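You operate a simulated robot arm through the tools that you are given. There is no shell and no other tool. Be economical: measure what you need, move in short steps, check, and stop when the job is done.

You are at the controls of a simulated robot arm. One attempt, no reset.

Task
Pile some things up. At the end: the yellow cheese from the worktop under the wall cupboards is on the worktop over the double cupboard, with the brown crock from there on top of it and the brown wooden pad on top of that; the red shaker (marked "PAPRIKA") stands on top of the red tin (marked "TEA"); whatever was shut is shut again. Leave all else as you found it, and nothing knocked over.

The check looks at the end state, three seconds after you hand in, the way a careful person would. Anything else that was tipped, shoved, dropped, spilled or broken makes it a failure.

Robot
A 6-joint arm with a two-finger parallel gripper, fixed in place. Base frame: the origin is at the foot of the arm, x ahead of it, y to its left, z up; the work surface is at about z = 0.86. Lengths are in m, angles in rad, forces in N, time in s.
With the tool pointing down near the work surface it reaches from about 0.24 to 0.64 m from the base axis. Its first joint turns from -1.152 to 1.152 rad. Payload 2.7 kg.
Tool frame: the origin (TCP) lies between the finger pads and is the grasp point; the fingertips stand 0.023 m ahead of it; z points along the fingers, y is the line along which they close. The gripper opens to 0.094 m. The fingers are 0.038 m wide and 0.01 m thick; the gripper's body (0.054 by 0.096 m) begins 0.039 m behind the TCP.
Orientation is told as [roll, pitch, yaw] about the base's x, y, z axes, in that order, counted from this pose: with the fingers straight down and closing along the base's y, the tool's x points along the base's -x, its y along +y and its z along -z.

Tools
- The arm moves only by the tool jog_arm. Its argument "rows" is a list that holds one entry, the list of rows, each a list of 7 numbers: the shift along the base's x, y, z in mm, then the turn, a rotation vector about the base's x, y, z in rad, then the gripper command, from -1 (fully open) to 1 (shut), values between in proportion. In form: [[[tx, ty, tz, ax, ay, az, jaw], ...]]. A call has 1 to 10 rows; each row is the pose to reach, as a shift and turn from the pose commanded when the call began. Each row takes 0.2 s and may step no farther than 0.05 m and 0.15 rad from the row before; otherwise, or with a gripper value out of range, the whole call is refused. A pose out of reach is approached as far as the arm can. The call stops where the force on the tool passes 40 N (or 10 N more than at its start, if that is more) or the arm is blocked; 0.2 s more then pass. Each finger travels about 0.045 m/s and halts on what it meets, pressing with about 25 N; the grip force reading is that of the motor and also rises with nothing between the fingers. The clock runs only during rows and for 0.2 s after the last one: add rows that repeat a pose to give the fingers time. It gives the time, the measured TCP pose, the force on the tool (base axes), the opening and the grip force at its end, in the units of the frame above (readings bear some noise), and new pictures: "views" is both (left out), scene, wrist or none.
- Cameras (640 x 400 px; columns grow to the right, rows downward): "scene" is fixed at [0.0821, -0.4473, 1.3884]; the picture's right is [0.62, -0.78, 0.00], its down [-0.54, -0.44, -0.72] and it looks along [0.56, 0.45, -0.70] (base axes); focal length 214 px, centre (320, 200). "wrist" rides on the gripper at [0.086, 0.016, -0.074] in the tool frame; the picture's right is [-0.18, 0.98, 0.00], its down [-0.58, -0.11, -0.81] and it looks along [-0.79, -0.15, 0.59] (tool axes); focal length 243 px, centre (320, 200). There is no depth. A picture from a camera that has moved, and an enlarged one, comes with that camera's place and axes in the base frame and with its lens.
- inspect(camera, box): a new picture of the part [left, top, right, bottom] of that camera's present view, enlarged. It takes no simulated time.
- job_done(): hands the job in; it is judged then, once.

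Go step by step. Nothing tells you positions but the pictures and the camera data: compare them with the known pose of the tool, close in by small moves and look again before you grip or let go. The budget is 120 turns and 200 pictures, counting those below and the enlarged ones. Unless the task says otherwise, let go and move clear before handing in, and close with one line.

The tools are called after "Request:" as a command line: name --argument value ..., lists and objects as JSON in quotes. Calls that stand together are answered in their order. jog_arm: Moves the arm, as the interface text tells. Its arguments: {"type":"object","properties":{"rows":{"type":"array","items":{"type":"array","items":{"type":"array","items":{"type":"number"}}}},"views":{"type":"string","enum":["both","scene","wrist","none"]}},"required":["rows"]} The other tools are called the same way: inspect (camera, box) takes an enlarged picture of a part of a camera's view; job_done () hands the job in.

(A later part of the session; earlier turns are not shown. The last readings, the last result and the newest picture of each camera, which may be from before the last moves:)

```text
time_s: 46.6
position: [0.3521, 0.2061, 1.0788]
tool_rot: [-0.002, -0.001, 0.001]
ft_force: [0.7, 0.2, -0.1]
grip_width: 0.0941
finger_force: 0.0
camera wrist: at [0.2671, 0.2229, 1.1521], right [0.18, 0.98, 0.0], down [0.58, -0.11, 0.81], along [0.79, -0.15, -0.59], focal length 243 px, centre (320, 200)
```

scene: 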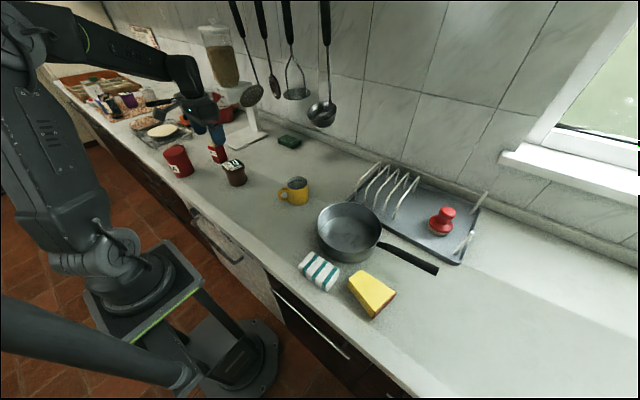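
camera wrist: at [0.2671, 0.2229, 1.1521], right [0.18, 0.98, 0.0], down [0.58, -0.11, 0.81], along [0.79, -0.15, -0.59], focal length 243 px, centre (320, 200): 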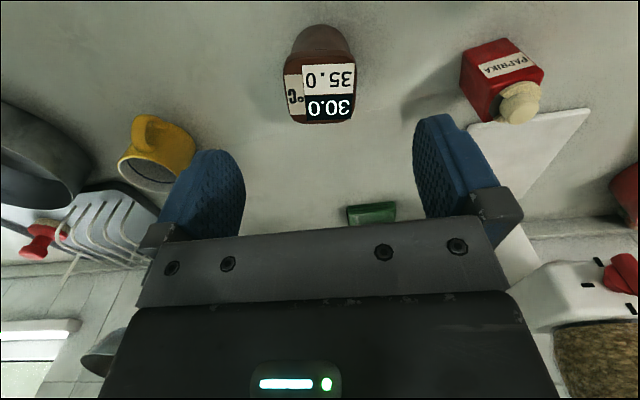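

Request:
inspect --camera "wrist" --box '[260, 10, 388, 140]'

Request:
inspect --camera "scene" --box '[200, 135, 264, 195]'

```text
3.08 times, centred on (324, 75) of wrist
camera zoom: at [0.2671, 0.2229, 1.1521], right [0.18, 0.98, 0.0], down [0.58, -0.11, 0.81], along [0.79, -0.15, -0.59], focal length 746 px, centre (308, 585)
```

zoom: 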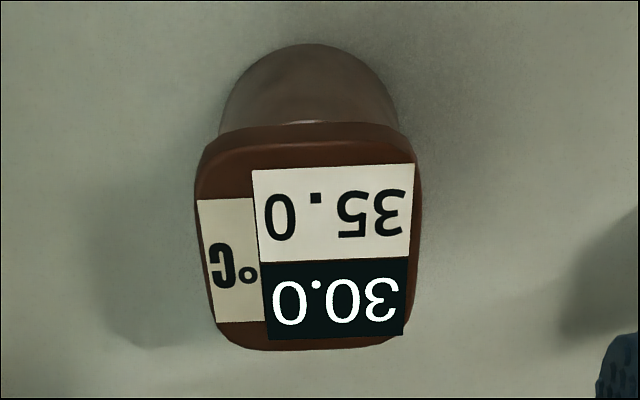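

```text
6.67 times, centred on (232, 165) of scene
camera zoom: at [0.0821, -0.4473, 1.3884], right [0.62, -0.78, 0.0], down [-0.54, -0.44, -0.72], along [0.56, 0.45, -0.7], focal length 1430 px, centre (907, 433)
```

zoom: 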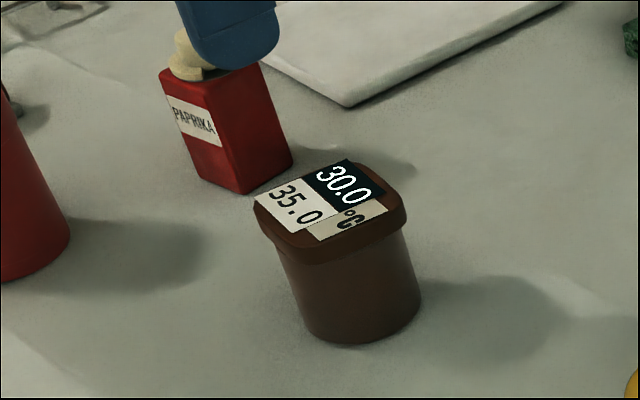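

The crock has a nearly square lid, centred near (0.394, 0.199) with its top at z≈0.932, turned about -0.14 rad. I'll align above it and check.

Request:
jog_arm --rows '[[[15, -2, -20, 0, 0, -0.07, -1], [30, -5, -50, 0, 0, -0.14, -1], [42, -7, -80, 0, 0, -0.14, -1], [42, -7, -110, 0, 0, -0.14, -1]]]' --views "wrist"

```text
time_s: 47.6
position: [0.3966, 0.1994, 0.9693]
tool_rot: [0.001, 0.0, -0.141]
ft_force: [0.4, -0.4, 0.8]
grip_width: 0.0941
finger_force: 0.0
camera wrist: at [0.3137, 0.229, 1.043], right [0.32, 0.95, 0.0], down [0.56, -0.19, 0.81], along [0.76, -0.26, -0.59], focal length 243 px, centre (320, 200)
```

wrist: 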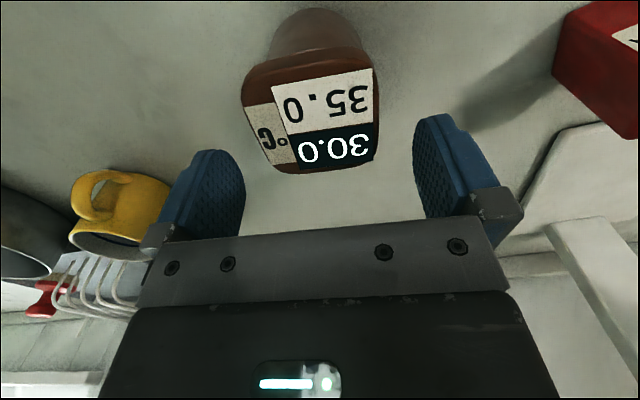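

Aligned. I'll lower to z≈0.905 and close.

Request:
jog_arm --rows '[[[-2, 0, -20, 0, 0, -0.02, -1], [-2, 0, -45, 0, 0, -0.02, -1], [-2, 0, -65, 0, 0, -0.02, -1], [-2, 0, -65, 0, 0, -0.02, 0], [-2, 0, -65, 0, 0, -0.02, 1], [-2, 0, -65, 0, 0, -0.02, 1], [-2, 0, -65, 0, 0, -0.02, 1], [-2, 0, -60, 0, 0, -0.02, 1], [-2, 0, -55, 0, 0, -0.02, 1]]]' --views "both"

```text
time_s: 49.6
position: [0.3924, 0.2011, 0.9123]
tool_rot: [0.0, -0.001, -0.158]
ft_force: [-0.5, 0.6, -1.7]
grip_width: 0.0656
finger_force: 25.3
camera wrist: at [0.311, 0.2306, 0.9865], right [0.34, 0.94, 0.0], down [0.56, -0.2, 0.81], along [0.76, -0.27, -0.59], focal length 243 px, centre (320, 200)
```

scene: 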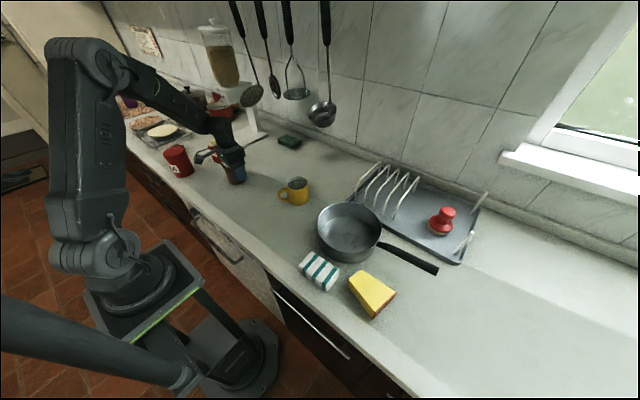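
wrist: 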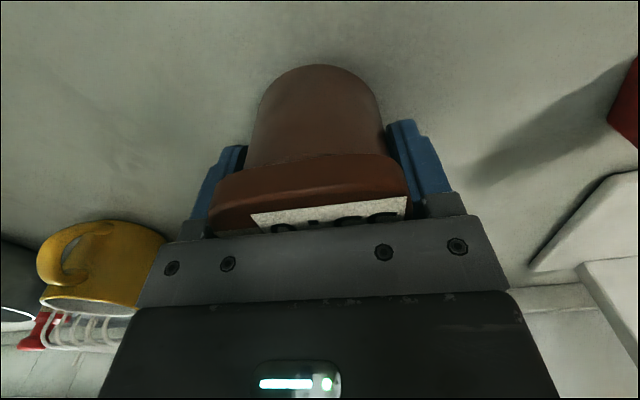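

Gripped on the lid (66 mm) and lifting. I'll raise it gently and watch that the body comes along.

Request:
jog_arm --rows '[[[0, 0, 10, 0, 0, 0, 1], [0, 0, 25, 0, 0, 0, 1], [0, 0, 40, 0, 0, 0, 1], [0, 0, 60, 0, 0, 0, 1], [0, 0, 80, 0, 0, 0, 1], [0, 0, 100, 0, 0, 0, 1], [0, 0, 120, 0, 0, 0, 1], [0, 0, 140, 0, 0, 0, 1], [0, 0, 150, 0, 0, 0, 1]]]' --views "both"

```text
time_s: 51.6
position: [0.3929, 0.201, 1.0616]
tool_rot: [-0.001, 0.0, -0.158]
ft_force: [0.4, 0.0, -2.6]
grip_width: 0.0653
finger_force: 25.1
camera wrist: at [0.3109, 0.2301, 1.1357], right [0.34, 0.94, 0.0], down [0.56, -0.2, 0.81], along [0.76, -0.27, -0.59], focal length 243 px, centre (320, 200)
```

scene: 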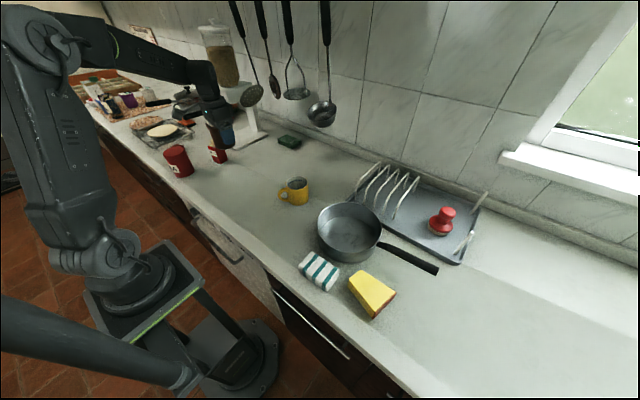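
wrist: 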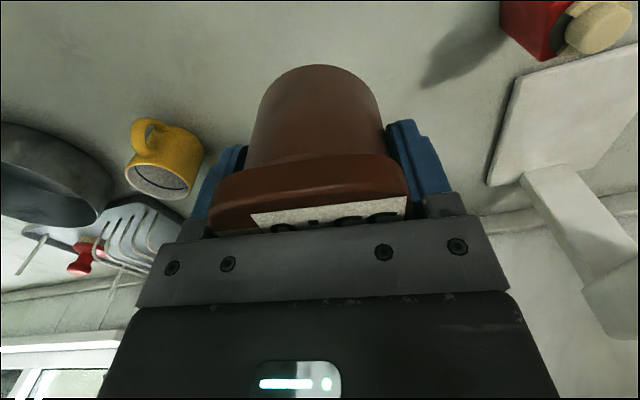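

The whole crock is held. I'll carry it over to the cheese.

Request:
jog_arm --rows '[[[-3, -20, 0, 0, 0, 0, 1], [-7, -55, 0, 0, 0, 0, 1], [-11, -95, 0, 0, 0, 0, 1], [-15, -135, 0, 0, 0, 0, 1], [-20, -175, 0, 0, 0, 0, 1], [-25, -215, 0, 0, 0, 0, 1], [-30, -255, 0, 0, 0, 0, 1], [-34, -290, 0, 0, 0, 0, 1], [-37, -320, 0, 0, 0, 0, 1], [-40, -340, 0, 0, 0, 0, 1]]]' --views "none"

Request:
jog_arm --rows '[[[-4, -30, 0, 0, 0, 0, 1], [-8, -65, 0, 0, 0, 0, 1], [-12, -100, 0, 0, 0, 0, 1], [-16, -140, 0, 0, 0, 0, 1], [-20, -180, 0, 0, 0, 0, 1], [-24, -215, 0, 0, 0, 0, 1], [-28, -245, 0, 0, 0, 0, 1], [-31, -265, 0, 0, 0, 0, 1], [-32, -279, 0, 0, 0, 0, 1], [-32, -279, -40, 0, 0, 0, 1]]]' --views "both"

```text
time_s: 53.8
position: [0.3533, -0.1408, 1.064]
tool_rot: [-0.001, 0.0, -0.16]
ft_force: [-0.1, -0.3, -2.7]
grip_width: 0.0655
finger_force: 25.0
```

```text
time_s: 56.0
position: [0.3193, -0.4185, 1.0239]
tool_rot: [0.0, 0.001, -0.159]
ft_force: [-0.6, -0.4, -2.9]
grip_width: 0.0656
finger_force: 24.8
camera wrist: at [0.237, -0.3879, 1.0962], right [0.34, 0.94, 0.0], down [0.56, -0.2, 0.81], along [0.76, -0.27, -0.59], focal length 243 px, centre (320, 200)
```

scene: 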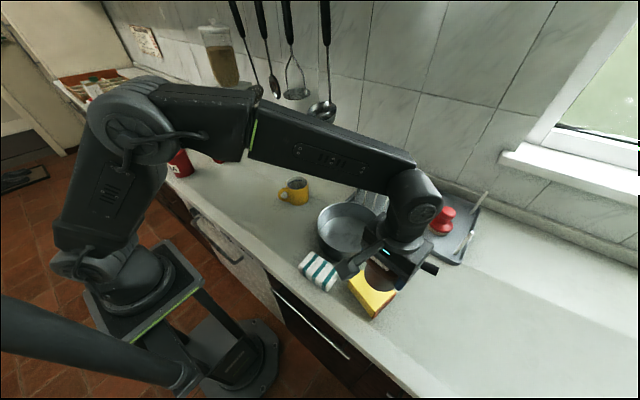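
wrist: 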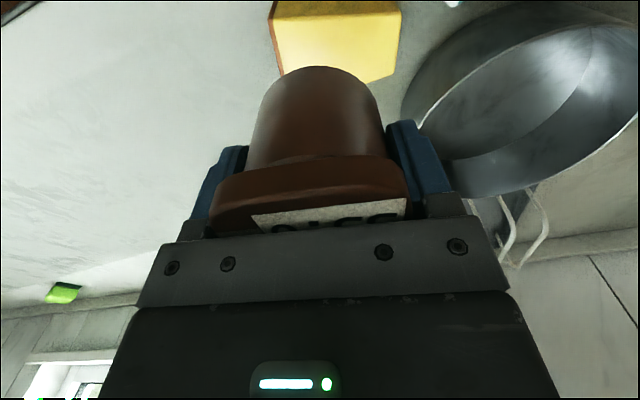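

The crock is above the cheese. I'll lower to about 1 cm above it and check.

Request:
jog_arm --rows '[[[0, 0, -25, 0, 0, 0, 1], [0, 0, -50, 0, 0, 0, 1], [0, 0, -68, 0, 0, 0, 1], [0, 0, -76, 0, 0, 0, 1]]]' --views "both"

Request:
inspect --camera "scene" --box '[320, 220, 430, 330]'

```text
time_s: 57.0
position: [0.3212, -0.4202, 0.9463]
tool_rot: [0.002, 0.0, -0.161]
ft_force: [-0.1, -0.1, -1.6]
grip_width: 0.0656
finger_force: 25.3
camera wrist: at [0.2385, -0.3888, 1.0195], right [0.34, 0.94, 0.0], down [0.56, -0.2, 0.81], along [0.76, -0.27, -0.59], focal length 243 px, centre (320, 200)
```

scene: 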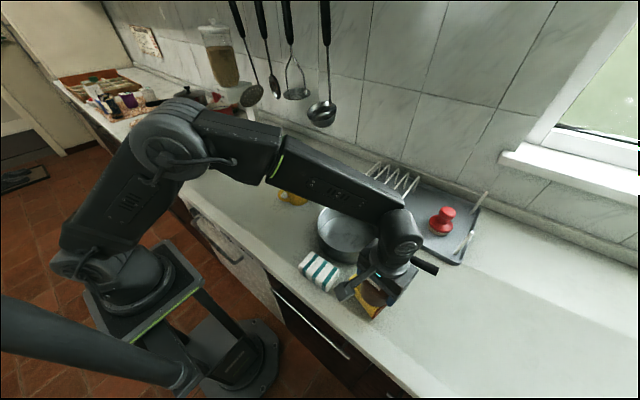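
wrist: 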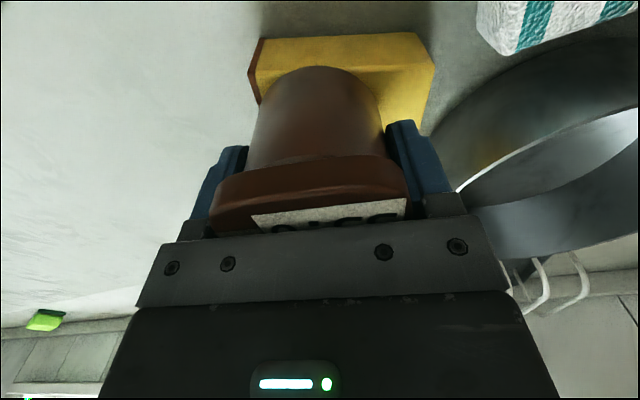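

```text
3.64 times, centred on (375, 275) of scene
camera zoom: at [0.0822, -0.4474, 1.3884], right [0.62, -0.78, 0.0], down [-0.54, -0.44, -0.72], along [0.56, 0.45, -0.7], focal length 780 px, centre (120, -73)
```

zoom: 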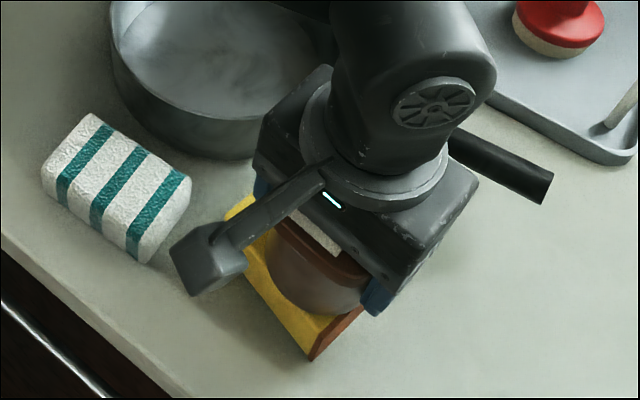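

The alignment is good. I'll shift 4 mm toward the cheese's middle and lower in small steps until contact.

Request:
jog_arm --rows '[[[0, 4, -2, 0, 0, 0, 1], [0, 4, -4, 0, 0, 0, 1], [0, 4, -5, 0, 0, 0, 1], [0, 4, -6, 0, 0, 0, 1]]]' --views "none"

```text
time_s: 58.0
position: [0.3221, -0.4153, 0.942]
tool_rot: [-0.004, -0.005, -0.159]
ft_force: [1.5, -4.7, 21.4]
grip_width: 0.0655
finger_force: 25.4
```

Contact with the cheese top at z≈0.942, 21 N. I'll ease off slightly and check before releasing.

Request:
jog_arm --rows '[[[0, 0, 1.5, 0, 0, 0, 1], [0, 0, 1.5, 0, 0, 0, 1]]]' --views "wrist"

```text
time_s: 58.6
position: [0.321, -0.4145, 0.9411]
tool_rot: [0.0, -0.001, -0.158]
ft_force: [3.7, -4.1, 9.3]
grip_width: 0.0656
finger_force: 25.3
camera wrist: at [0.2389, -0.3841, 1.0156], right [0.34, 0.94, 0.0], down [0.56, -0.2, 0.81], along [0.76, -0.27, -0.59], focal length 243 px, centre (320, 200)
```

wrist: 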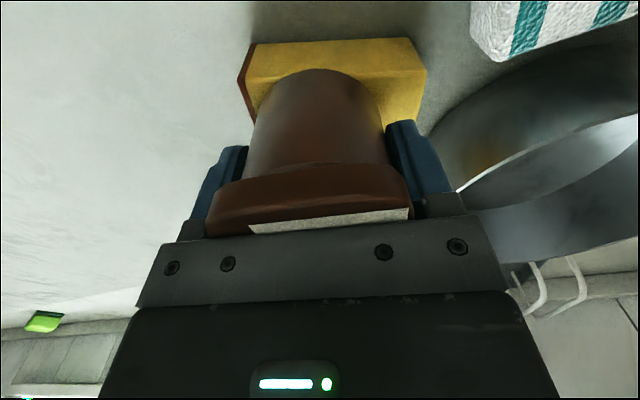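

Request:
jog_arm --rows '[[[0, 0, 0.8, 0, 0, 0, 1], [0, 0, 0.8, 0, 0, 0, 0.4], [0, 0, 0.8, 0, 0, 0, 0], [0, 0, 0.8, 0, 0, 0, -0.5], [0, 0, 0.8, 0, 0, 0, -1], [0, 0, 0.8, 0, 0, 0, -1], [0, 0, 20, 0, 0, 0, -1], [0, 0, 50, 0, 0, 0, -1]]]' --views "both"

```text
time_s: 60.4
position: [0.321, -0.4147, 0.9914]
tool_rot: [0.001, -0.001, -0.161]
ft_force: [1.1, 0.2, 0.1]
grip_width: 0.094
finger_force: 0.1
camera wrist: at [0.2392, -0.3844, 1.065], right [0.34, 0.94, 0.0], down [0.56, -0.2, 0.81], along [0.76, -0.27, -0.59], focal length 243 px, centre (320, 200)
```

scene: 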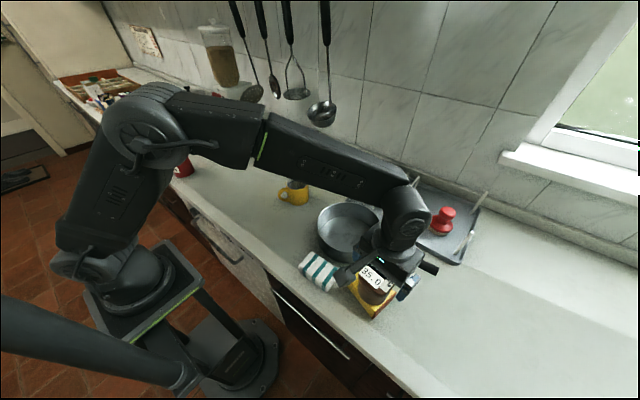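
wrist: 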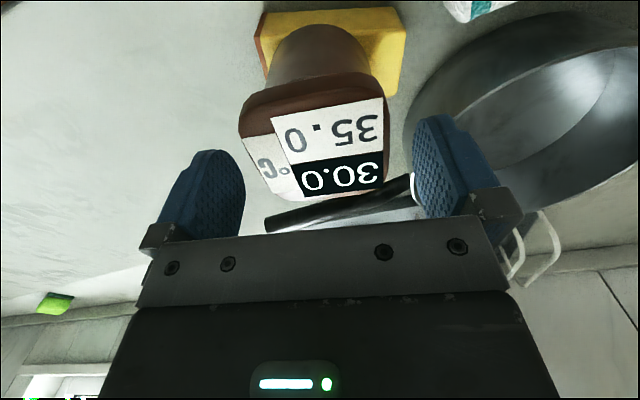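

The crock stands steadily on the cheese, its lid near (0.323, -0.416) and about z=0.97. Next is the pad near (0.348, 0.582), at the edge of reach, so I'll go up and travel left.

Request:
jog_arm --rows '[[[0, 0, 40, 0, 0, 0, -1], [0, 0, 80, 0, 0, 0, -1], [0, 30, 110, 0, 0, 0.05, -1], [0, 75, 120, 0, 0, 0.1, -1], [0, 123, 120, 0, 0, 0.15, -1], [0, 171, 120, 0, 0, 0.2, -1], [0, 219, 120, 0, 0, 0.25, -1], [0, 267, 120, 0, 0, 0.3, -1], [0, 315, 120, 0, 0, 0.35, -1], [0, 363, 120, 0, 0, 0.43, -1]]]' --views "none"

Request:
jog_arm --rows '[[[0, 48, 0, 0, 0, 0, -1], [0, 96, 0, 0, 0, 0, -1], [0, 144, 0, 0, 0, 0, -1], [0, 192, 0, 0, 0, 0, -1], [0, 240, 0, 0, 0, 0, -1], [-5, 288, 0, 0, 0, 0, -1], [-15, 336, 0, 0, 0, 0, -1], [-25, 384, 0, 0, 0, 0, -1], [-35, 432, 0, 0, 0, 0, -1], [-40, 480, 0, 0, 0, 0, -1]]]' --views "none"

Request:
jog_arm --rows '[[[0, 45, 0, 0, 0, 0, -1], [0, 90, 0, 0, 0, 0, -1], [0, 125, 0, 0, 0, 0, -1]]]' --views "both"

```text
time_s: 62.6
position: [0.3212, -0.0528, 1.1123]
tool_rot: [0.0, 0.0, 0.27]
ft_force: [0.4, -0.1, -1.0]
grip_width: 0.0941
finger_force: 0.1
```

```text
time_s: 64.8
position: [0.279, 0.4291, 1.111]
tool_rot: [0.0, 0.0, 0.27]
ft_force: [-0.6, 0.5, 0.1]
grip_width: 0.094
finger_force: 0.1
```

```text
time_s: 65.6
position: [0.3102, 0.5154, 1.1042]
tool_rot: [-0.001, 0.003, 0.27]
ft_force: [0.9, 0.2, -0.9]
grip_width: 0.094
finger_force: 0.0
out of reach, approached as far as the arm can: row 1, 2, 3
camera wrist: at [0.2236, 0.5096, 1.178], right [-0.09, 1.0, 0.0], down [0.59, 0.05, 0.8], along [0.8, 0.07, -0.59], focal length 243 px, centre (320, 200)
```

scene: 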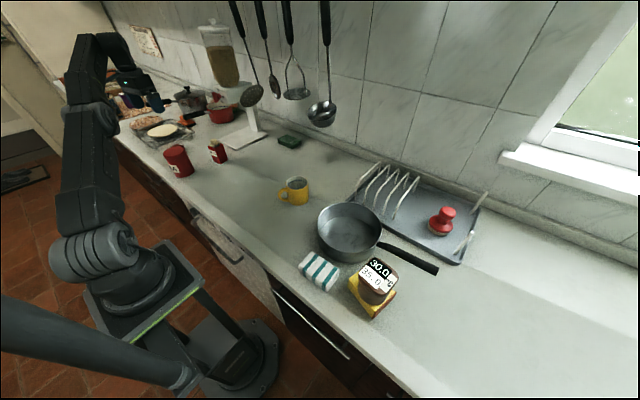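
wrist: 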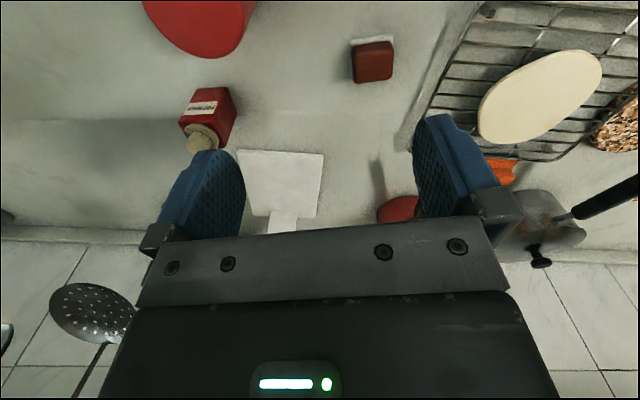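

The arm reached its limit at height. The pad is confirmed near (0.347, 0.582), clear of the tin and the rack. I'll come down and tilt the fingers outward to extend the reach.

Request:
jog_arm --rows '[[[0, -20, -30, 0.033, -0.12, 0, -1], [0, -30, -60, 0.067, -0.241, 0, -1], [0, -30, -90, 0.067, -0.241, 0, -1]]]' --views "both"

```text
time_s: 66.4
position: [0.3265, 0.478, 1.0154]
tool_rot: [0.001, -0.251, 0.27]
ft_force: [-0.6, -0.1, 0.1]
grip_width: 0.0942
finger_force: 0.1
out of reach, approached as far as the arm can: row 1, 2, 3
camera wrist: at [0.2241, 0.4678, 1.0652], right [-0.09, 0.99, 0.05], down [0.38, -0.01, 0.93], along [0.92, 0.1, -0.38], focal length 243 px, centre (320, 200)
```

scene: 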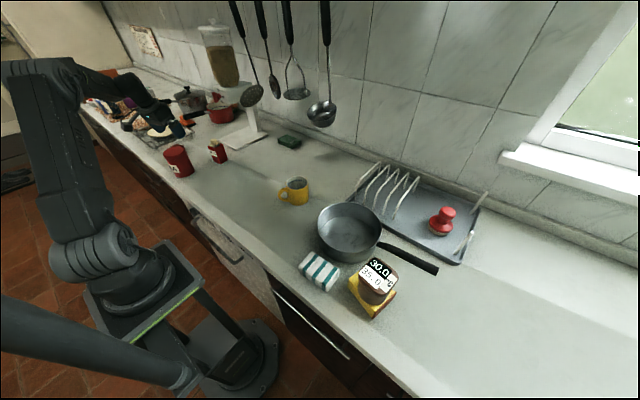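
wrist: 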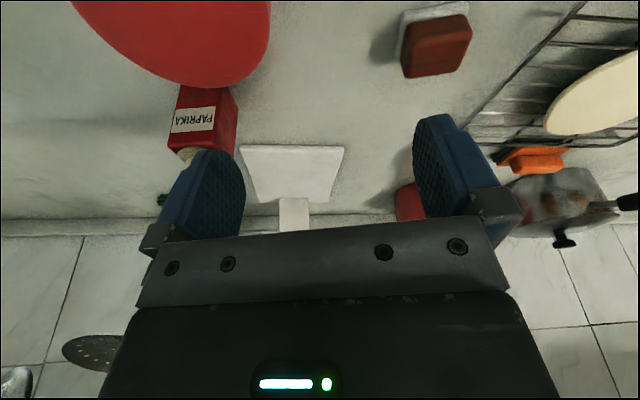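

The first joint's limit blocks this tilt direction. I'll use yaw ≈ -1.3 instead, with the camera on the rack side and the wrist leaning toward -y. First I'll untilt and back off.

Request:
jog_arm --rows '[[[0, -20, 40, -0.033, 0.12, 0, -1], [0, -50, 80, -0.067, 0.241, 0, -1], [0, -80, 100, -0.067, 0.241, 0, -1]]]' --views "none"

Request:
jog_arm --rows '[[[0, 0, 0, 0, 0, -0.15, -1], [0, 0, 0, 0, 0, -0.3, -1], [0, 0, 0, 0, 0, -0.45, -1], [0, 0, 0, 0, 0, -0.6, -1], [0, 0, 0, 0, 0, -0.75, -1], [0, 0, 0, 0, 0, -0.9, -1], [0, 0, 0, 0, 0, -1.05, -1], [0, 0, 0, 0, 0, -1.2, -1], [0, 0, 0, 0, 0, -1.35, -1], [0, 0, 0, 0, 0, -1.5, -1]]]' --views "none"

```text
time_s: 67.2
position: [0.3241, 0.3991, 1.1195]
tool_rot: [-0.001, 0.002, 0.271]
ft_force: [-0.5, -0.3, 0.3]
grip_width: 0.0938
finger_force: 0.1
```

```text
time_s: 69.4
position: [0.328, 0.3964, 1.117]
tool_rot: [0.0, 0.0, -1.232]
ft_force: [0.8, 0.4, 0.0]
grip_width: 0.0942
finger_force: 0.0
```

Now I'll tilt about the closing axis and move toward the pad.

Request:
jog_arm --rows '[[[3, 15, 0, 0, 0, -0.07, -1], [6, 30, 0, 0, 0, -0.07, -1]]]' --views "none"

Request:
jog_arm --rows '[[[3, 30, -10, 0.13, 0.036, 0, -1], [6, 60, -25, 0.26, 0.072, 0, -1], [10, 90, -45, 0.289, 0.08, 0, -1], [13, 130, -65, 0.289, 0.08, 0, -1]]]' --views "both"

```text
time_s: 70.0
position: [0.3323, 0.4275, 1.1153]
tool_rot: [0.0, -0.001, -1.302]
ft_force: [-0.2, 0.4, 0.5]
grip_width: 0.0939
finger_force: 0.0
```

```text
time_s: 71.0
position: [0.3446, 0.5563, 1.0547]
tool_rot: [0.003, 0.302, -1.298]
ft_force: [-0.8, -0.1, 3.4]
grip_width: 0.094
finger_force: 0.1
camera wrist: at [0.3451, 0.6192, 1.151], right [0.99, 0.09, -0.05], down [0.11, -0.8, 0.6], along [0.02, -0.6, -0.8], focal length 243 px, centre (320, 200)
```

scene: 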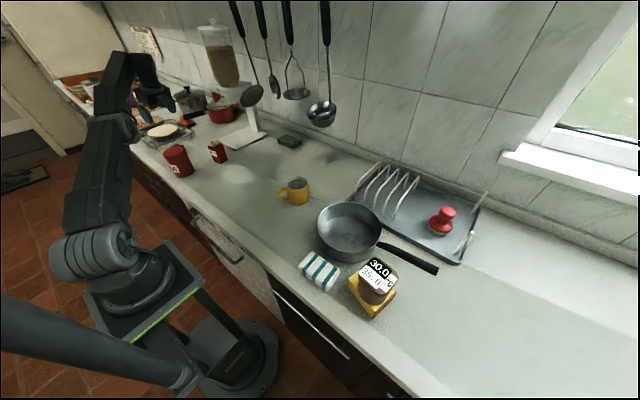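
wrist: 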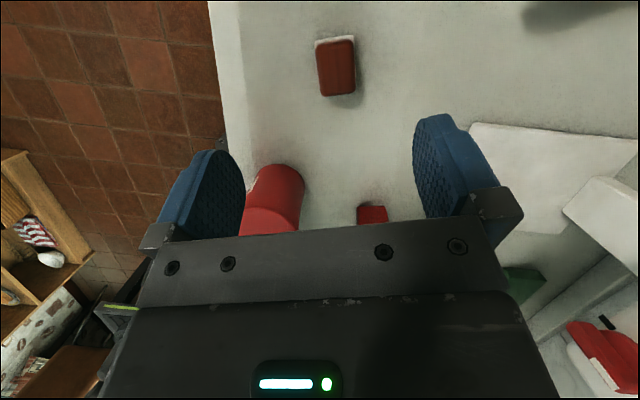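

The pad is in reach this way: its centre is (0.352, 0.579), turned about 0.22 rad. I'll move over it and down partway.

Request:
jog_arm --rows '[[[4, 8, -40, 0, 0, -0.05, -1], [7, 14, -80, 0, 0, -0.05, -1], [7, 16, -115, 0, 0, -0.05, -1]]]' --views "both"

```text
time_s: 71.8
position: [0.3546, 0.5708, 0.9371]
tool_rot: [0.002, 0.301, -1.35]
ft_force: [0.1, 0.1, 0.3]
grip_width: 0.0941
finger_force: 0.0
camera wrist: at [0.358, 0.6347, 1.0327], right [1.0, 0.04, -0.05], down [0.07, -0.8, 0.6], along [-0.02, -0.6, -0.8], focal length 243 px, centre (320, 200)
```

scene: 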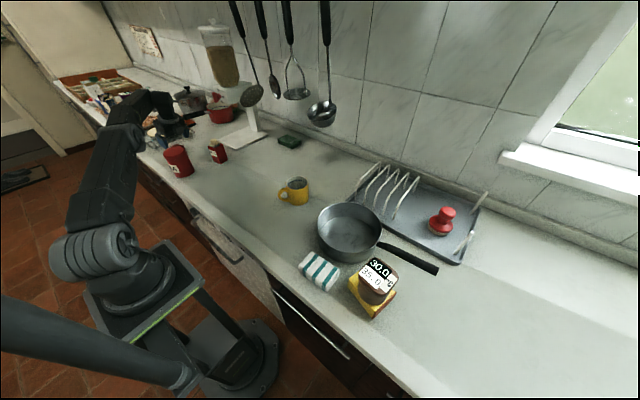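
wrist: 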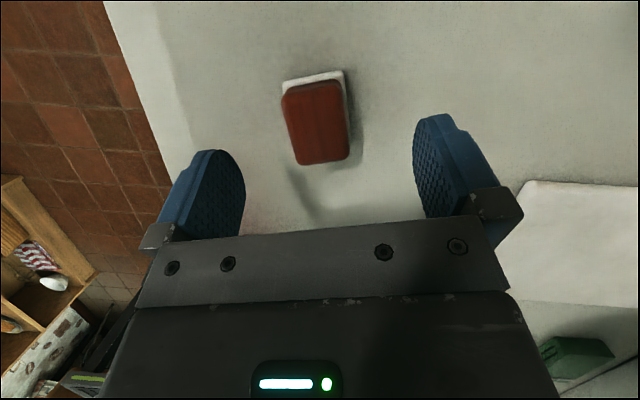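

Well aligned. I'll lower to z≈0.892 and close.

Request:
jog_arm --rows '[[[-3, 2, -20, 0, 0, -0.02, -1], [-3, 4, -40, 0, 0, -0.02, -1], [-3, 4, -45, 0, 0, -0.02, -1], [-3, 4, -45, 0, 0, -0.02, 0], [-3, 4, -45, 0, 0, -0.02, 1], [-3, 4, -45, 0, 0, -0.02, 1], [-3, 4, -45, 0, 0, -0.02, 1], [-3, 4, -45, 0, 0, -0.02, 1]]]' --views "wrist"

```text
time_s: 73.6
position: [0.3498, 0.5761, 0.8914]
tool_rot: [0.0, 0.299, -1.37]
ft_force: [0.1, 0.8, 0.3]
grip_width: 0.0389
finger_force: 25.1
camera wrist: at [0.3543, 0.6398, 0.9873], right [1.0, 0.02, -0.05], down [0.05, -0.8, 0.6], along [-0.03, -0.6, -0.8], focal length 243 px, centre (320, 200)
```

wrist: 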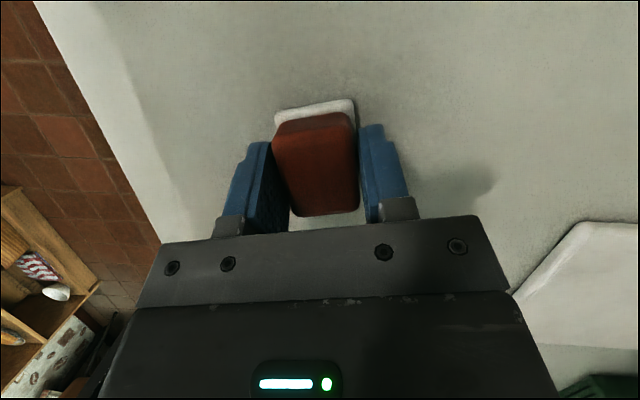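

Gripped at 39 mm. I'll lift slowly and check.

Request:
jog_arm --rows '[[[0, 0, 5, 0, 0, 0, 1], [0, 0, 12, 0, 0, 0, 1], [0, 0, 25, 0, 0, 0, 1], [0, 0, 45, 0, 0, 0, 1], [0, 0, 70, 0, 0, 0, 1], [0, 0, 95, 0, 0, 0, 1], [0, 0, 110, 0, 0, 0, 1]]]' --views "both"

```text
time_s: 75.2
position: [0.3471, 0.5739, 1.0008]
tool_rot: [0.0, 0.301, -1.37]
ft_force: [0.0, -0.4, -1.1]
grip_width: 0.039
finger_force: 25.3
out of reach, approached as far as the arm can: row 7
camera wrist: at [0.3512, 0.636, 1.0963], right [1.0, 0.02, -0.05], down [0.05, -0.8, 0.6], along [-0.03, -0.6, -0.8], focal length 243 px, centre (320, 200)
```

scene: 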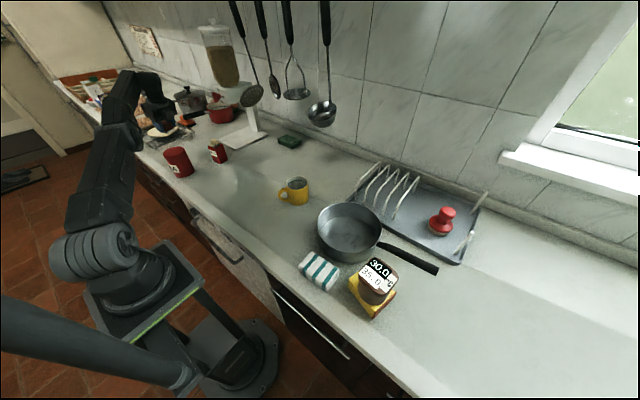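
wrist: 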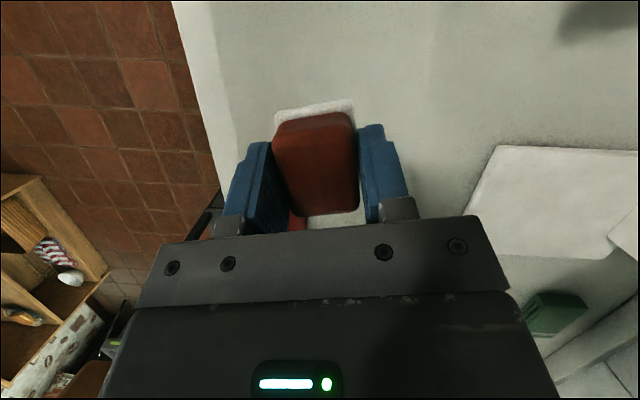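

Held. I'll back off, level the tool and rise.

Request:
jog_arm --rows '[[[8, -20, 20, 0, 0, 0, 1], [12, -35, 50, -0.1, -0.02, 0, 1], [15, -50, 80, -0.2, -0.04, 0, 1], [15, -70, 110, -0.295, -0.06, 0, 1], [15, -100, 120, -0.295, -0.06, 0, 1], [10, -140, 120, -0.295, -0.06, 0, 1], [5, -180, 120, -0.295, -0.06, 0, 1], [0, -225, 120, -0.295, -0.06, 0, 1], [-5, -270, 120, -0.295, -0.06, 0, 1], [-5, -315, 120, -0.295, -0.06, 0, 1]]]' --views "wrist"

```text
time_s: 77.4
position: [0.3415, 0.2562, 1.1191]
tool_rot: [0.0, -0.001, -1.369]
ft_force: [0.2, -0.5, -0.4]
grip_width: 0.0389
finger_force: 25.1
out of reach, approached as far as the arm can: row 2, 3, 4
camera wrist: at [0.3399, 0.3449, 1.1928], right [1.0, 0.02, 0.0], down [0.01, -0.59, 0.81], along [0.01, -0.81, -0.59], focal length 243 px, centre (320, 200)
```

wrist: 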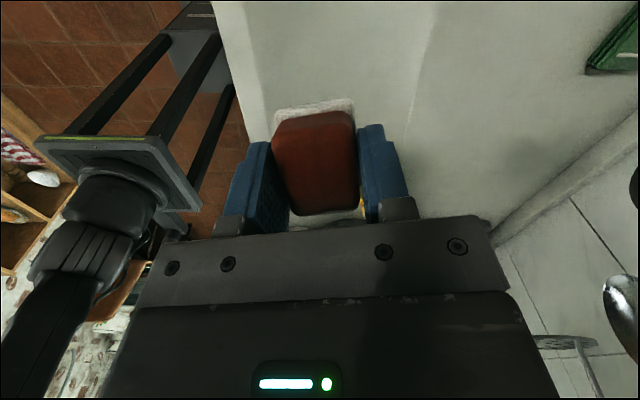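

The pad sits 0.3 rad out of the tool's axis, so I'll re-tilt the tool at placement to make it level. I'll carry it to the pile.

Request:
jog_arm --rows '[[[-1, -25, 0, 0, 0, 0, 1], [-2, -65, 0, 0, 0, 0, 1], [-3, -105, 0, 0, 0, 0, 1], [-4, -145, 0, 0, 0, 0, 1], [-5, -185, 0, 0, 0, 0, 1], [-6, -225, 0, 0, 0, 0, 1], [-7, -265, 0, 0, 0, 0, 1], [-8, -305, 0, 0, 0, 0, 1], [-9, -340, 0, 0, 0, 0, 1], [-9, -360, 0, 0, 0, 0, 1]]]' --views "none"

Request:
jog_arm --rows '[[[-1, -30, 0, 0, 0, 0, 1], [-2, -70, 0, 0, 0, 0, 1], [-3, -110, 0, 0, 0, 0, 1], [-4, -150, 0, 0, 0, 0, 1], [-5, -190, 0, 0, 0, 0, 1], [-6, -230, 0, 0.1, 0.02, 0, 1], [-7, -265, 0, 0.2, 0.04, 0, 1], [-8, -295, 0, 0.294, 0.06, 0, 1], [-9, -316, -15, 0.294, 0.06, 0, 1]]]' --views "both"

```text
time_s: 79.6
position: [0.3335, -0.1014, 1.1195]
tool_rot: [-0.001, -0.002, -1.369]
ft_force: [0.2, 0.2, -0.5]
grip_width: 0.0388
finger_force: 25.1
```

```text
time_s: 81.6
position: [0.3234, -0.4185, 1.1051]
tool_rot: [0.0, 0.302, -1.367]
ft_force: [0.3, -0.3, 0.0]
grip_width: 0.039
finger_force: 25.3
camera wrist: at [0.3286, -0.3551, 1.2011], right [1.0, 0.03, -0.05], down [0.05, -0.8, 0.6], along [-0.03, -0.6, -0.8], focal length 243 px, centre (320, 200)
```

scene: 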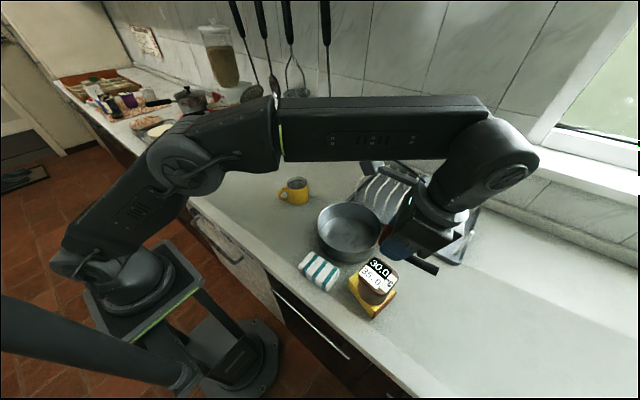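
wrist: 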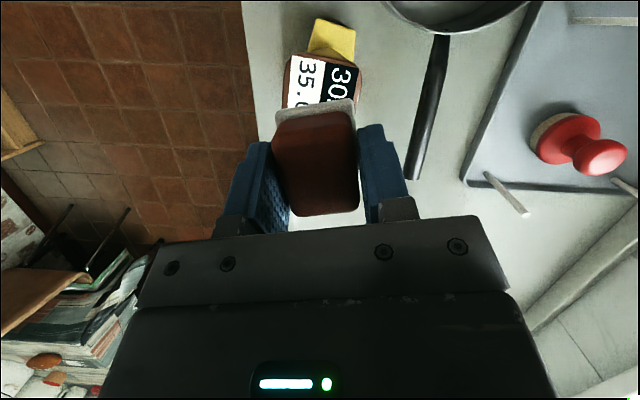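

Request:
jog_arm --rows '[[[0, 0, -25, 0, 0, 0, 1], [0, 0, -50, 0, 0, 0, 1], [0, 0, -75, 0, 0, 0, 1], [0, 0, -87, 0, 0, 0, 1]]]' --views "both"

Request:
inspect --camera "scene" --box '[330, 200, 450, 320]'

```text
time_s: 82.6
position: [0.3236, -0.4179, 1.0174]
tool_rot: [0.0, 0.301, -1.371]
ft_force: [-0.9, 0.3, -0.3]
grip_width: 0.039
finger_force: 25.1
camera wrist: at [0.3282, -0.3547, 1.1138], right [1.0, 0.02, -0.05], down [0.05, -0.8, 0.6], along [-0.03, -0.6, -0.8], focal length 243 px, centre (320, 200)
```

scene: 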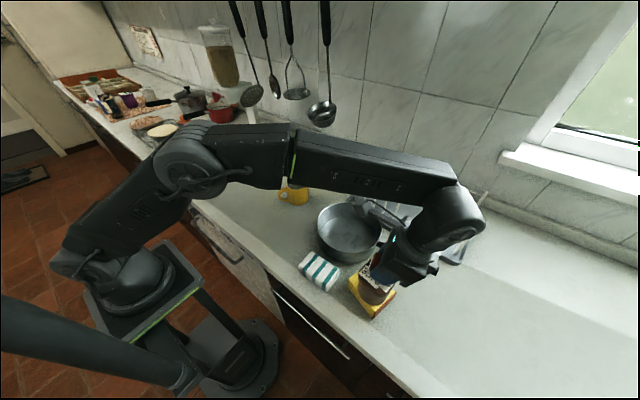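
wrist: 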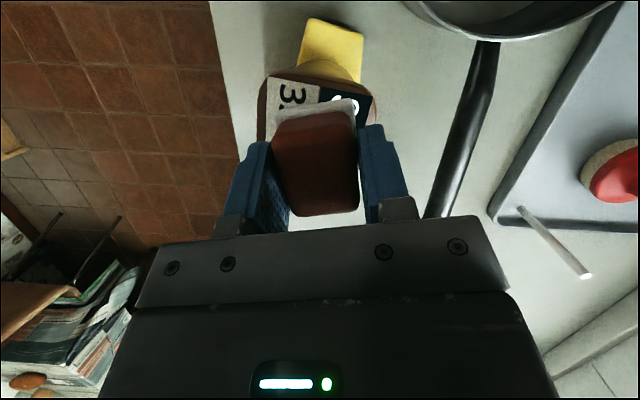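

```text
3.33 times, centred on (390, 260) of scene
camera zoom: at [0.0821, -0.4473, 1.3884], right [0.62, -0.78, 0.0], down [-0.54, -0.44, -0.72], along [0.56, 0.45, -0.7], focal length 715 px, centre (87, 0)
```

zoom: 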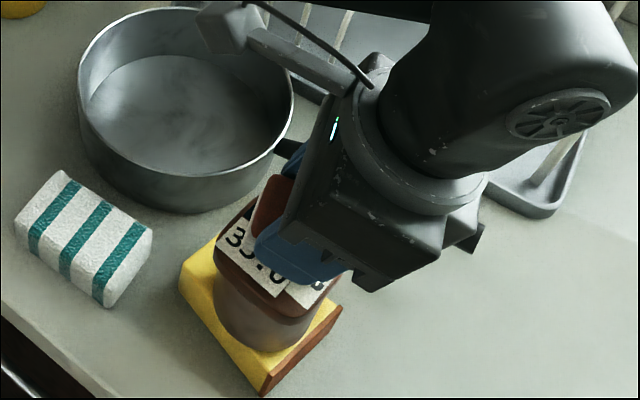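

The pad is centred over the lid to within a few mm. I'll lower in small steps.

Request:
jog_arm --rows '[[[-2, -1, -5, 0, 0, 0, 1], [-2, -1, -9, 0, 0, 0, 1], [-2, -1, -12, 0, 0, 0, 1], [-2, -1, -14, 0, 0, 0, 1]]]' --views "wrist"

```text
time_s: 83.6
position: [0.3217, -0.4187, 1.0073]
tool_rot: [0.005, 0.292, -1.369]
ft_force: [-0.5, -0.3, 27.6]
grip_width: 0.0392
finger_force: 25.2
camera wrist: at [0.3259, -0.3554, 1.1029], right [1.0, 0.02, -0.05], down [0.05, -0.8, 0.6], along [-0.03, -0.61, -0.79], focal length 243 px, centre (320, 200)
```

wrist: 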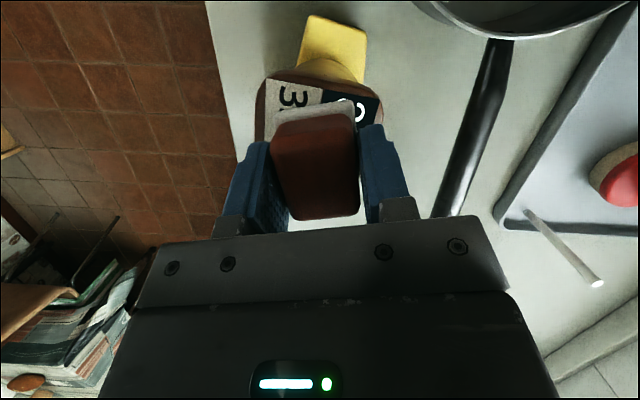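

Contact at z≈1.007. I'll ease the load before releasing.

Request:
jog_arm --rows '[[[0, 0, 1.5, 0, 0, 0, 1], [0, 0, 2.5, 0, 0, 0, 1], [0, 0, 2.5, 0, 0, 0, 1]]]' --views "none"

```text
time_s: 84.4
position: [0.3221, -0.4192, 1.0077]
tool_rot: [-0.001, 0.298, -1.371]
ft_force: [1.3, -3.5, 17.6]
grip_width: 0.0389
finger_force: 25.4
```

Request:
jog_arm --rows '[[[0, 0, 0.8, 0, 0, 0, 1], [0, 0, 1.6, 0, 0, 0, 1], [0, 0, 1.6, 0, 0, 0, 1]]]' --views "none"

```text
time_s: 85.2
position: [0.3215, -0.4179, 1.0082]
tool_rot: [-0.003, 0.302, -1.37]
ft_force: [-1.0, -1.8, 5.1]
grip_width: 0.0389
finger_force: 24.3
```

Light contact. I'll open and withdraw upward.

Request:
jog_arm --rows '[[[0, 0, 0.5, 0, 0, 0, 0.5], [0, 0, 0.5, 0, 0, 0, 0], [0, 0, 0.5, 0, 0, 0, -0.5], [0, 0, 0.5, 0, 0, 0, -0.5], [0, 0, 0.5, 0, 0, 0, -0.5], [0, 0, 15, 0, 0, 0, -0.5], [0, 0, 45, 0, 0, 0, -0.5], [0, 0, 85, 0, 0, 0, -0.7]]]' --views "both"

Request:
inspect --camera "scene" --box '[320, 220, 430, 330]'

```text
time_s: 87.0
position: [0.3206, -0.4189, 1.0929]
tool_rot: [0.0, 0.297, -1.37]
ft_force: [-0.6, -0.7, -0.3]
grip_width: 0.0802
finger_force: 0.0
camera wrist: at [0.325, -0.3553, 1.1892], right [1.0, 0.02, -0.05], down [0.05, -0.8, 0.6], along [-0.03, -0.6, -0.8], focal length 243 px, centre (320, 200)
```

scene: 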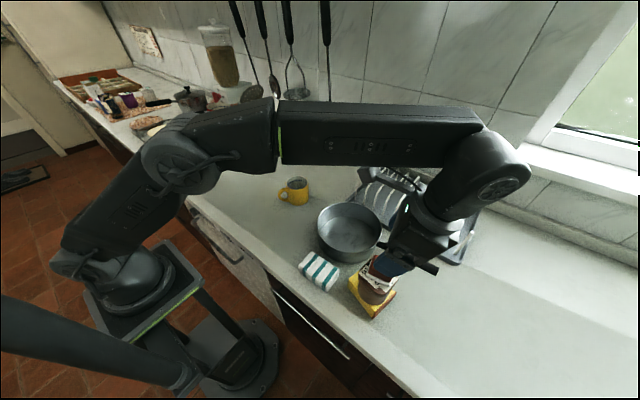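
wrist: 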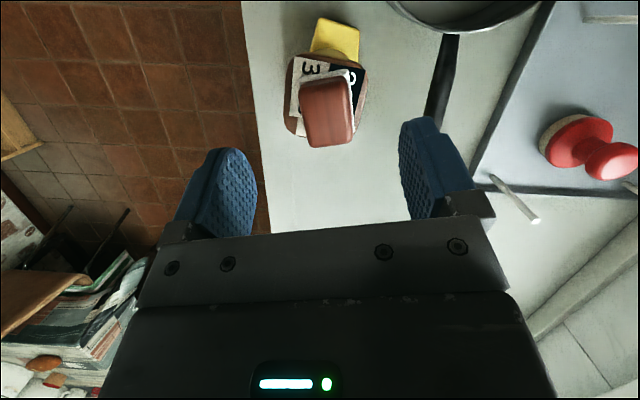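

```text
3.64 times, centred on (375, 275) of scene
camera zoom: at [0.0821, -0.4473, 1.3884], right [0.62, -0.78, 0.0], down [-0.54, -0.44, -0.72], along [0.56, 0.45, -0.7], focal length 780 px, centre (120, -73)
```

zoom: 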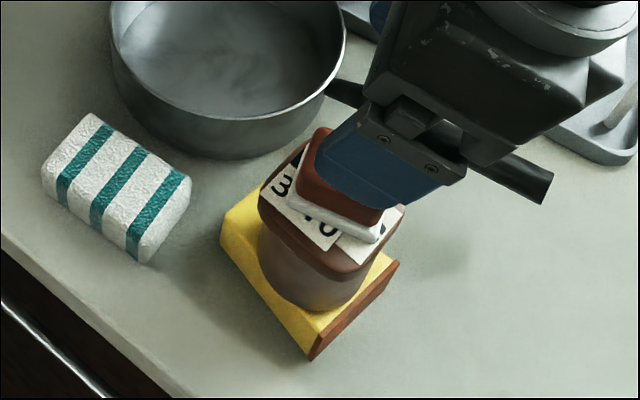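

The pile stands: cheese, crock, pad. Now I'll level the tool and move to the shaker.

Request:
jog_arm --rows '[[[0, 30, 20, -0.1, -0.02, 0, -1], [0, 60, 30, -0.2, -0.04, 0, -1], [0, 100, 30, -0.294, -0.06, 0, -1], [0, 145, 30, -0.294, -0.06, 0, -1], [0, 190, 30, -0.294, -0.06, 0, -1], [0, 235, 30, -0.294, -0.06, 0, -1]]]' --views "none"

Request:
jog_arm --rows '[[[0, 48, 0, 0, 0, 0.14, -1], [0, 96, 0, 0, 0, 0.28, -1], [0, 144, 0, 0, 0, 0.42, -1], [0, 192, 0, 0, 0, 0.56, -1], [0, 240, 0, 0, 0, 0.7, -1], [0, 288, 0, 0, 0, 0.84, -1], [5, 336, 0, 0, 0, 0.98, -1], [10, 384, 0, 0, 0, 1.12, -1], [20, 430, 0, 0, 0, 1.26, -1], [25, 475, -10, 0, 0, 1.37, -1]]]' --views "none"

Request:
jog_arm --rows '[[[10, 40, 0, 0, 0, 0, -1], [20, 80, -10, 0, 0, 0, -1], [25, 105, -20, 0, 0, 0, -1]]]' --views "both"

```text
time_s: 88.4
position: [0.3208, -0.1834, 1.1251]
tool_rot: [0.0, -0.001, -1.372]
ft_force: [-0.7, -0.6, -0.2]
grip_width: 0.0939
finger_force: 0.1
```

```text
time_s: 90.6
position: [0.3507, 0.2905, 1.114]
tool_rot: [0.0, 0.001, 0.004]
ft_force: [0.7, -0.2, 0.3]
grip_width: 0.094
finger_force: 0.1
```

```text
time_s: 91.4
position: [0.3718, 0.3952, 1.093]
tool_rot: [0.0, 0.0, 0.001]
ft_force: [0.5, 1.1, -0.1]
grip_width: 0.094
finger_force: 0.1
camera wrist: at [0.2852, 0.4129, 1.1667], right [0.18, 0.98, 0.0], down [0.58, -0.11, 0.81], along [0.79, -0.15, -0.59], focal length 243 px, centre (320, 200)
```

scene: 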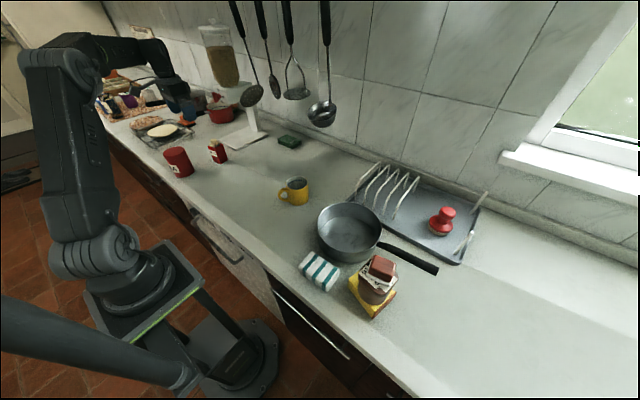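
wrist: 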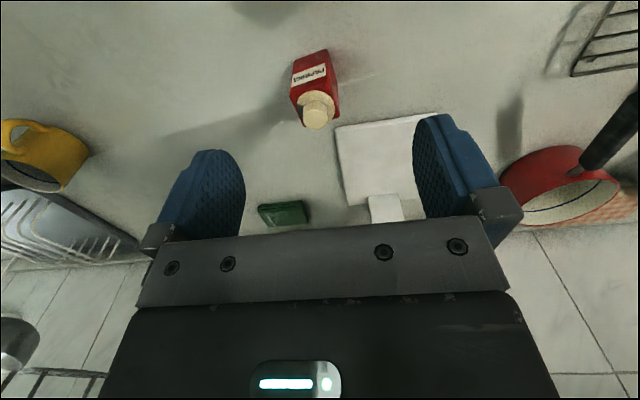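

Request:
inspect --camera "wrist" --box '[270, 30, 366, 140]'

Request:
inspect --camera "scene" --box '[150, 125, 240, 195]'

Request:
inspect --camera "scene" --box '[320, 230, 430, 330]'

```text
3.64 times, centred on (318, 85) of wrist
camera zoom: at [0.2852, 0.4129, 1.1667], right [0.18, 0.98, 0.0], down [0.58, -0.11, 0.81], along [0.79, -0.15, -0.59], focal length 882 px, centre (327, 618)
```

zoom: 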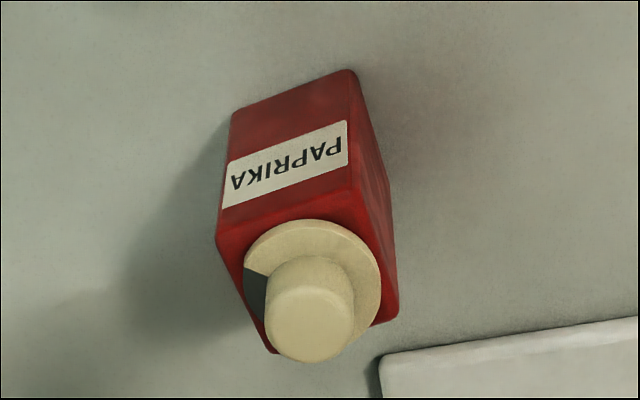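

```text
5.71 times, centred on (195, 160) of scene
camera zoom: at [0.0821, -0.4473, 1.3884], right [0.62, -0.78, 0.0], down [-0.54, -0.44, -0.72], along [0.56, 0.45, -0.7], focal length 1226 px, centre (1034, 429)
```

zoom: 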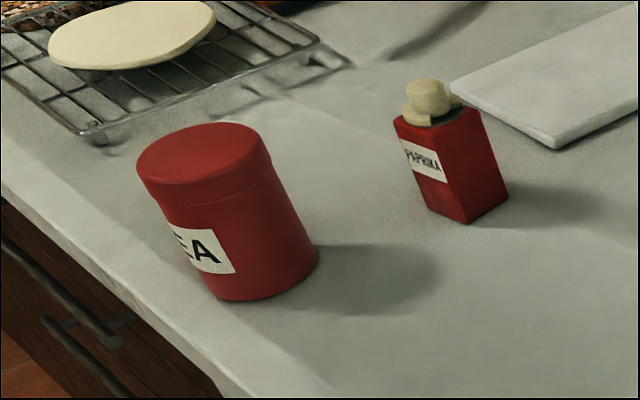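

```text
4.00 times, centred on (375, 280) of scene
camera zoom: at [0.0821, -0.4473, 1.3884], right [0.62, -0.78, 0.0], down [-0.54, -0.44, -0.72], along [0.56, 0.45, -0.7], focal length 858 px, centre (100, -120)
```

zoom: 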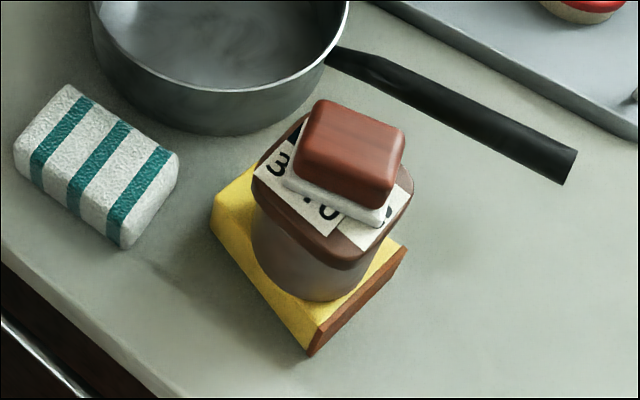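

The pile looks tidy. The shaker is about 40 mm square at (0.43, 0.38), turned about 0.14 rad, its body top at z≈0.935 and its cap at about 0.957. I'll align above it.

Request:
jog_arm --rows '[[[20, -5, -20, 0, 0, 0.07, -1], [40, -10, -45, 0, 0, 0.14, -1], [57, -14, -70, 0, 0, 0.14, -1], [57, -14, -90, 0, 0, 0.14, -1]]]' --views "both"

```text
time_s: 92.4
position: [0.4291, 0.3824, 1.0039]
tool_rot: [-0.001, -0.003, 0.141]
ft_force: [0.2, 1.0, 0.0]
grip_width: 0.094
finger_force: 0.0
camera wrist: at [0.3417, 0.387, 1.0776], right [0.04, 1.0, 0.0], down [0.59, -0.03, 0.81], along [0.81, -0.04, -0.59], focal length 243 px, centre (320, 200)
```

scene: 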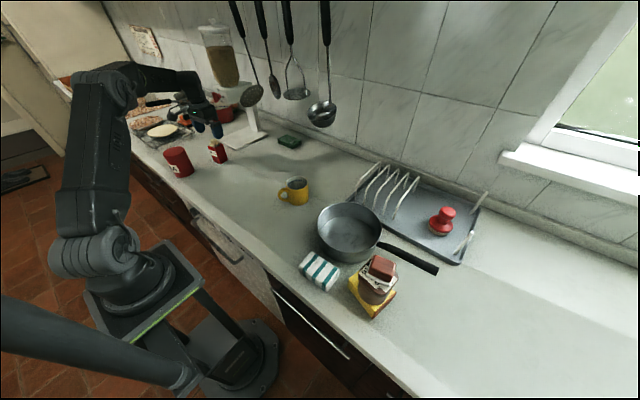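
wrist: 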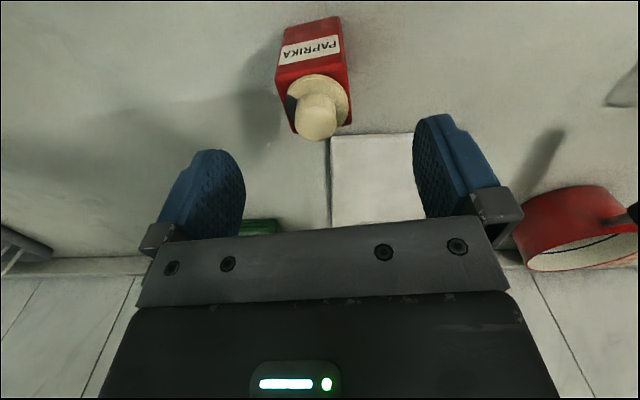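

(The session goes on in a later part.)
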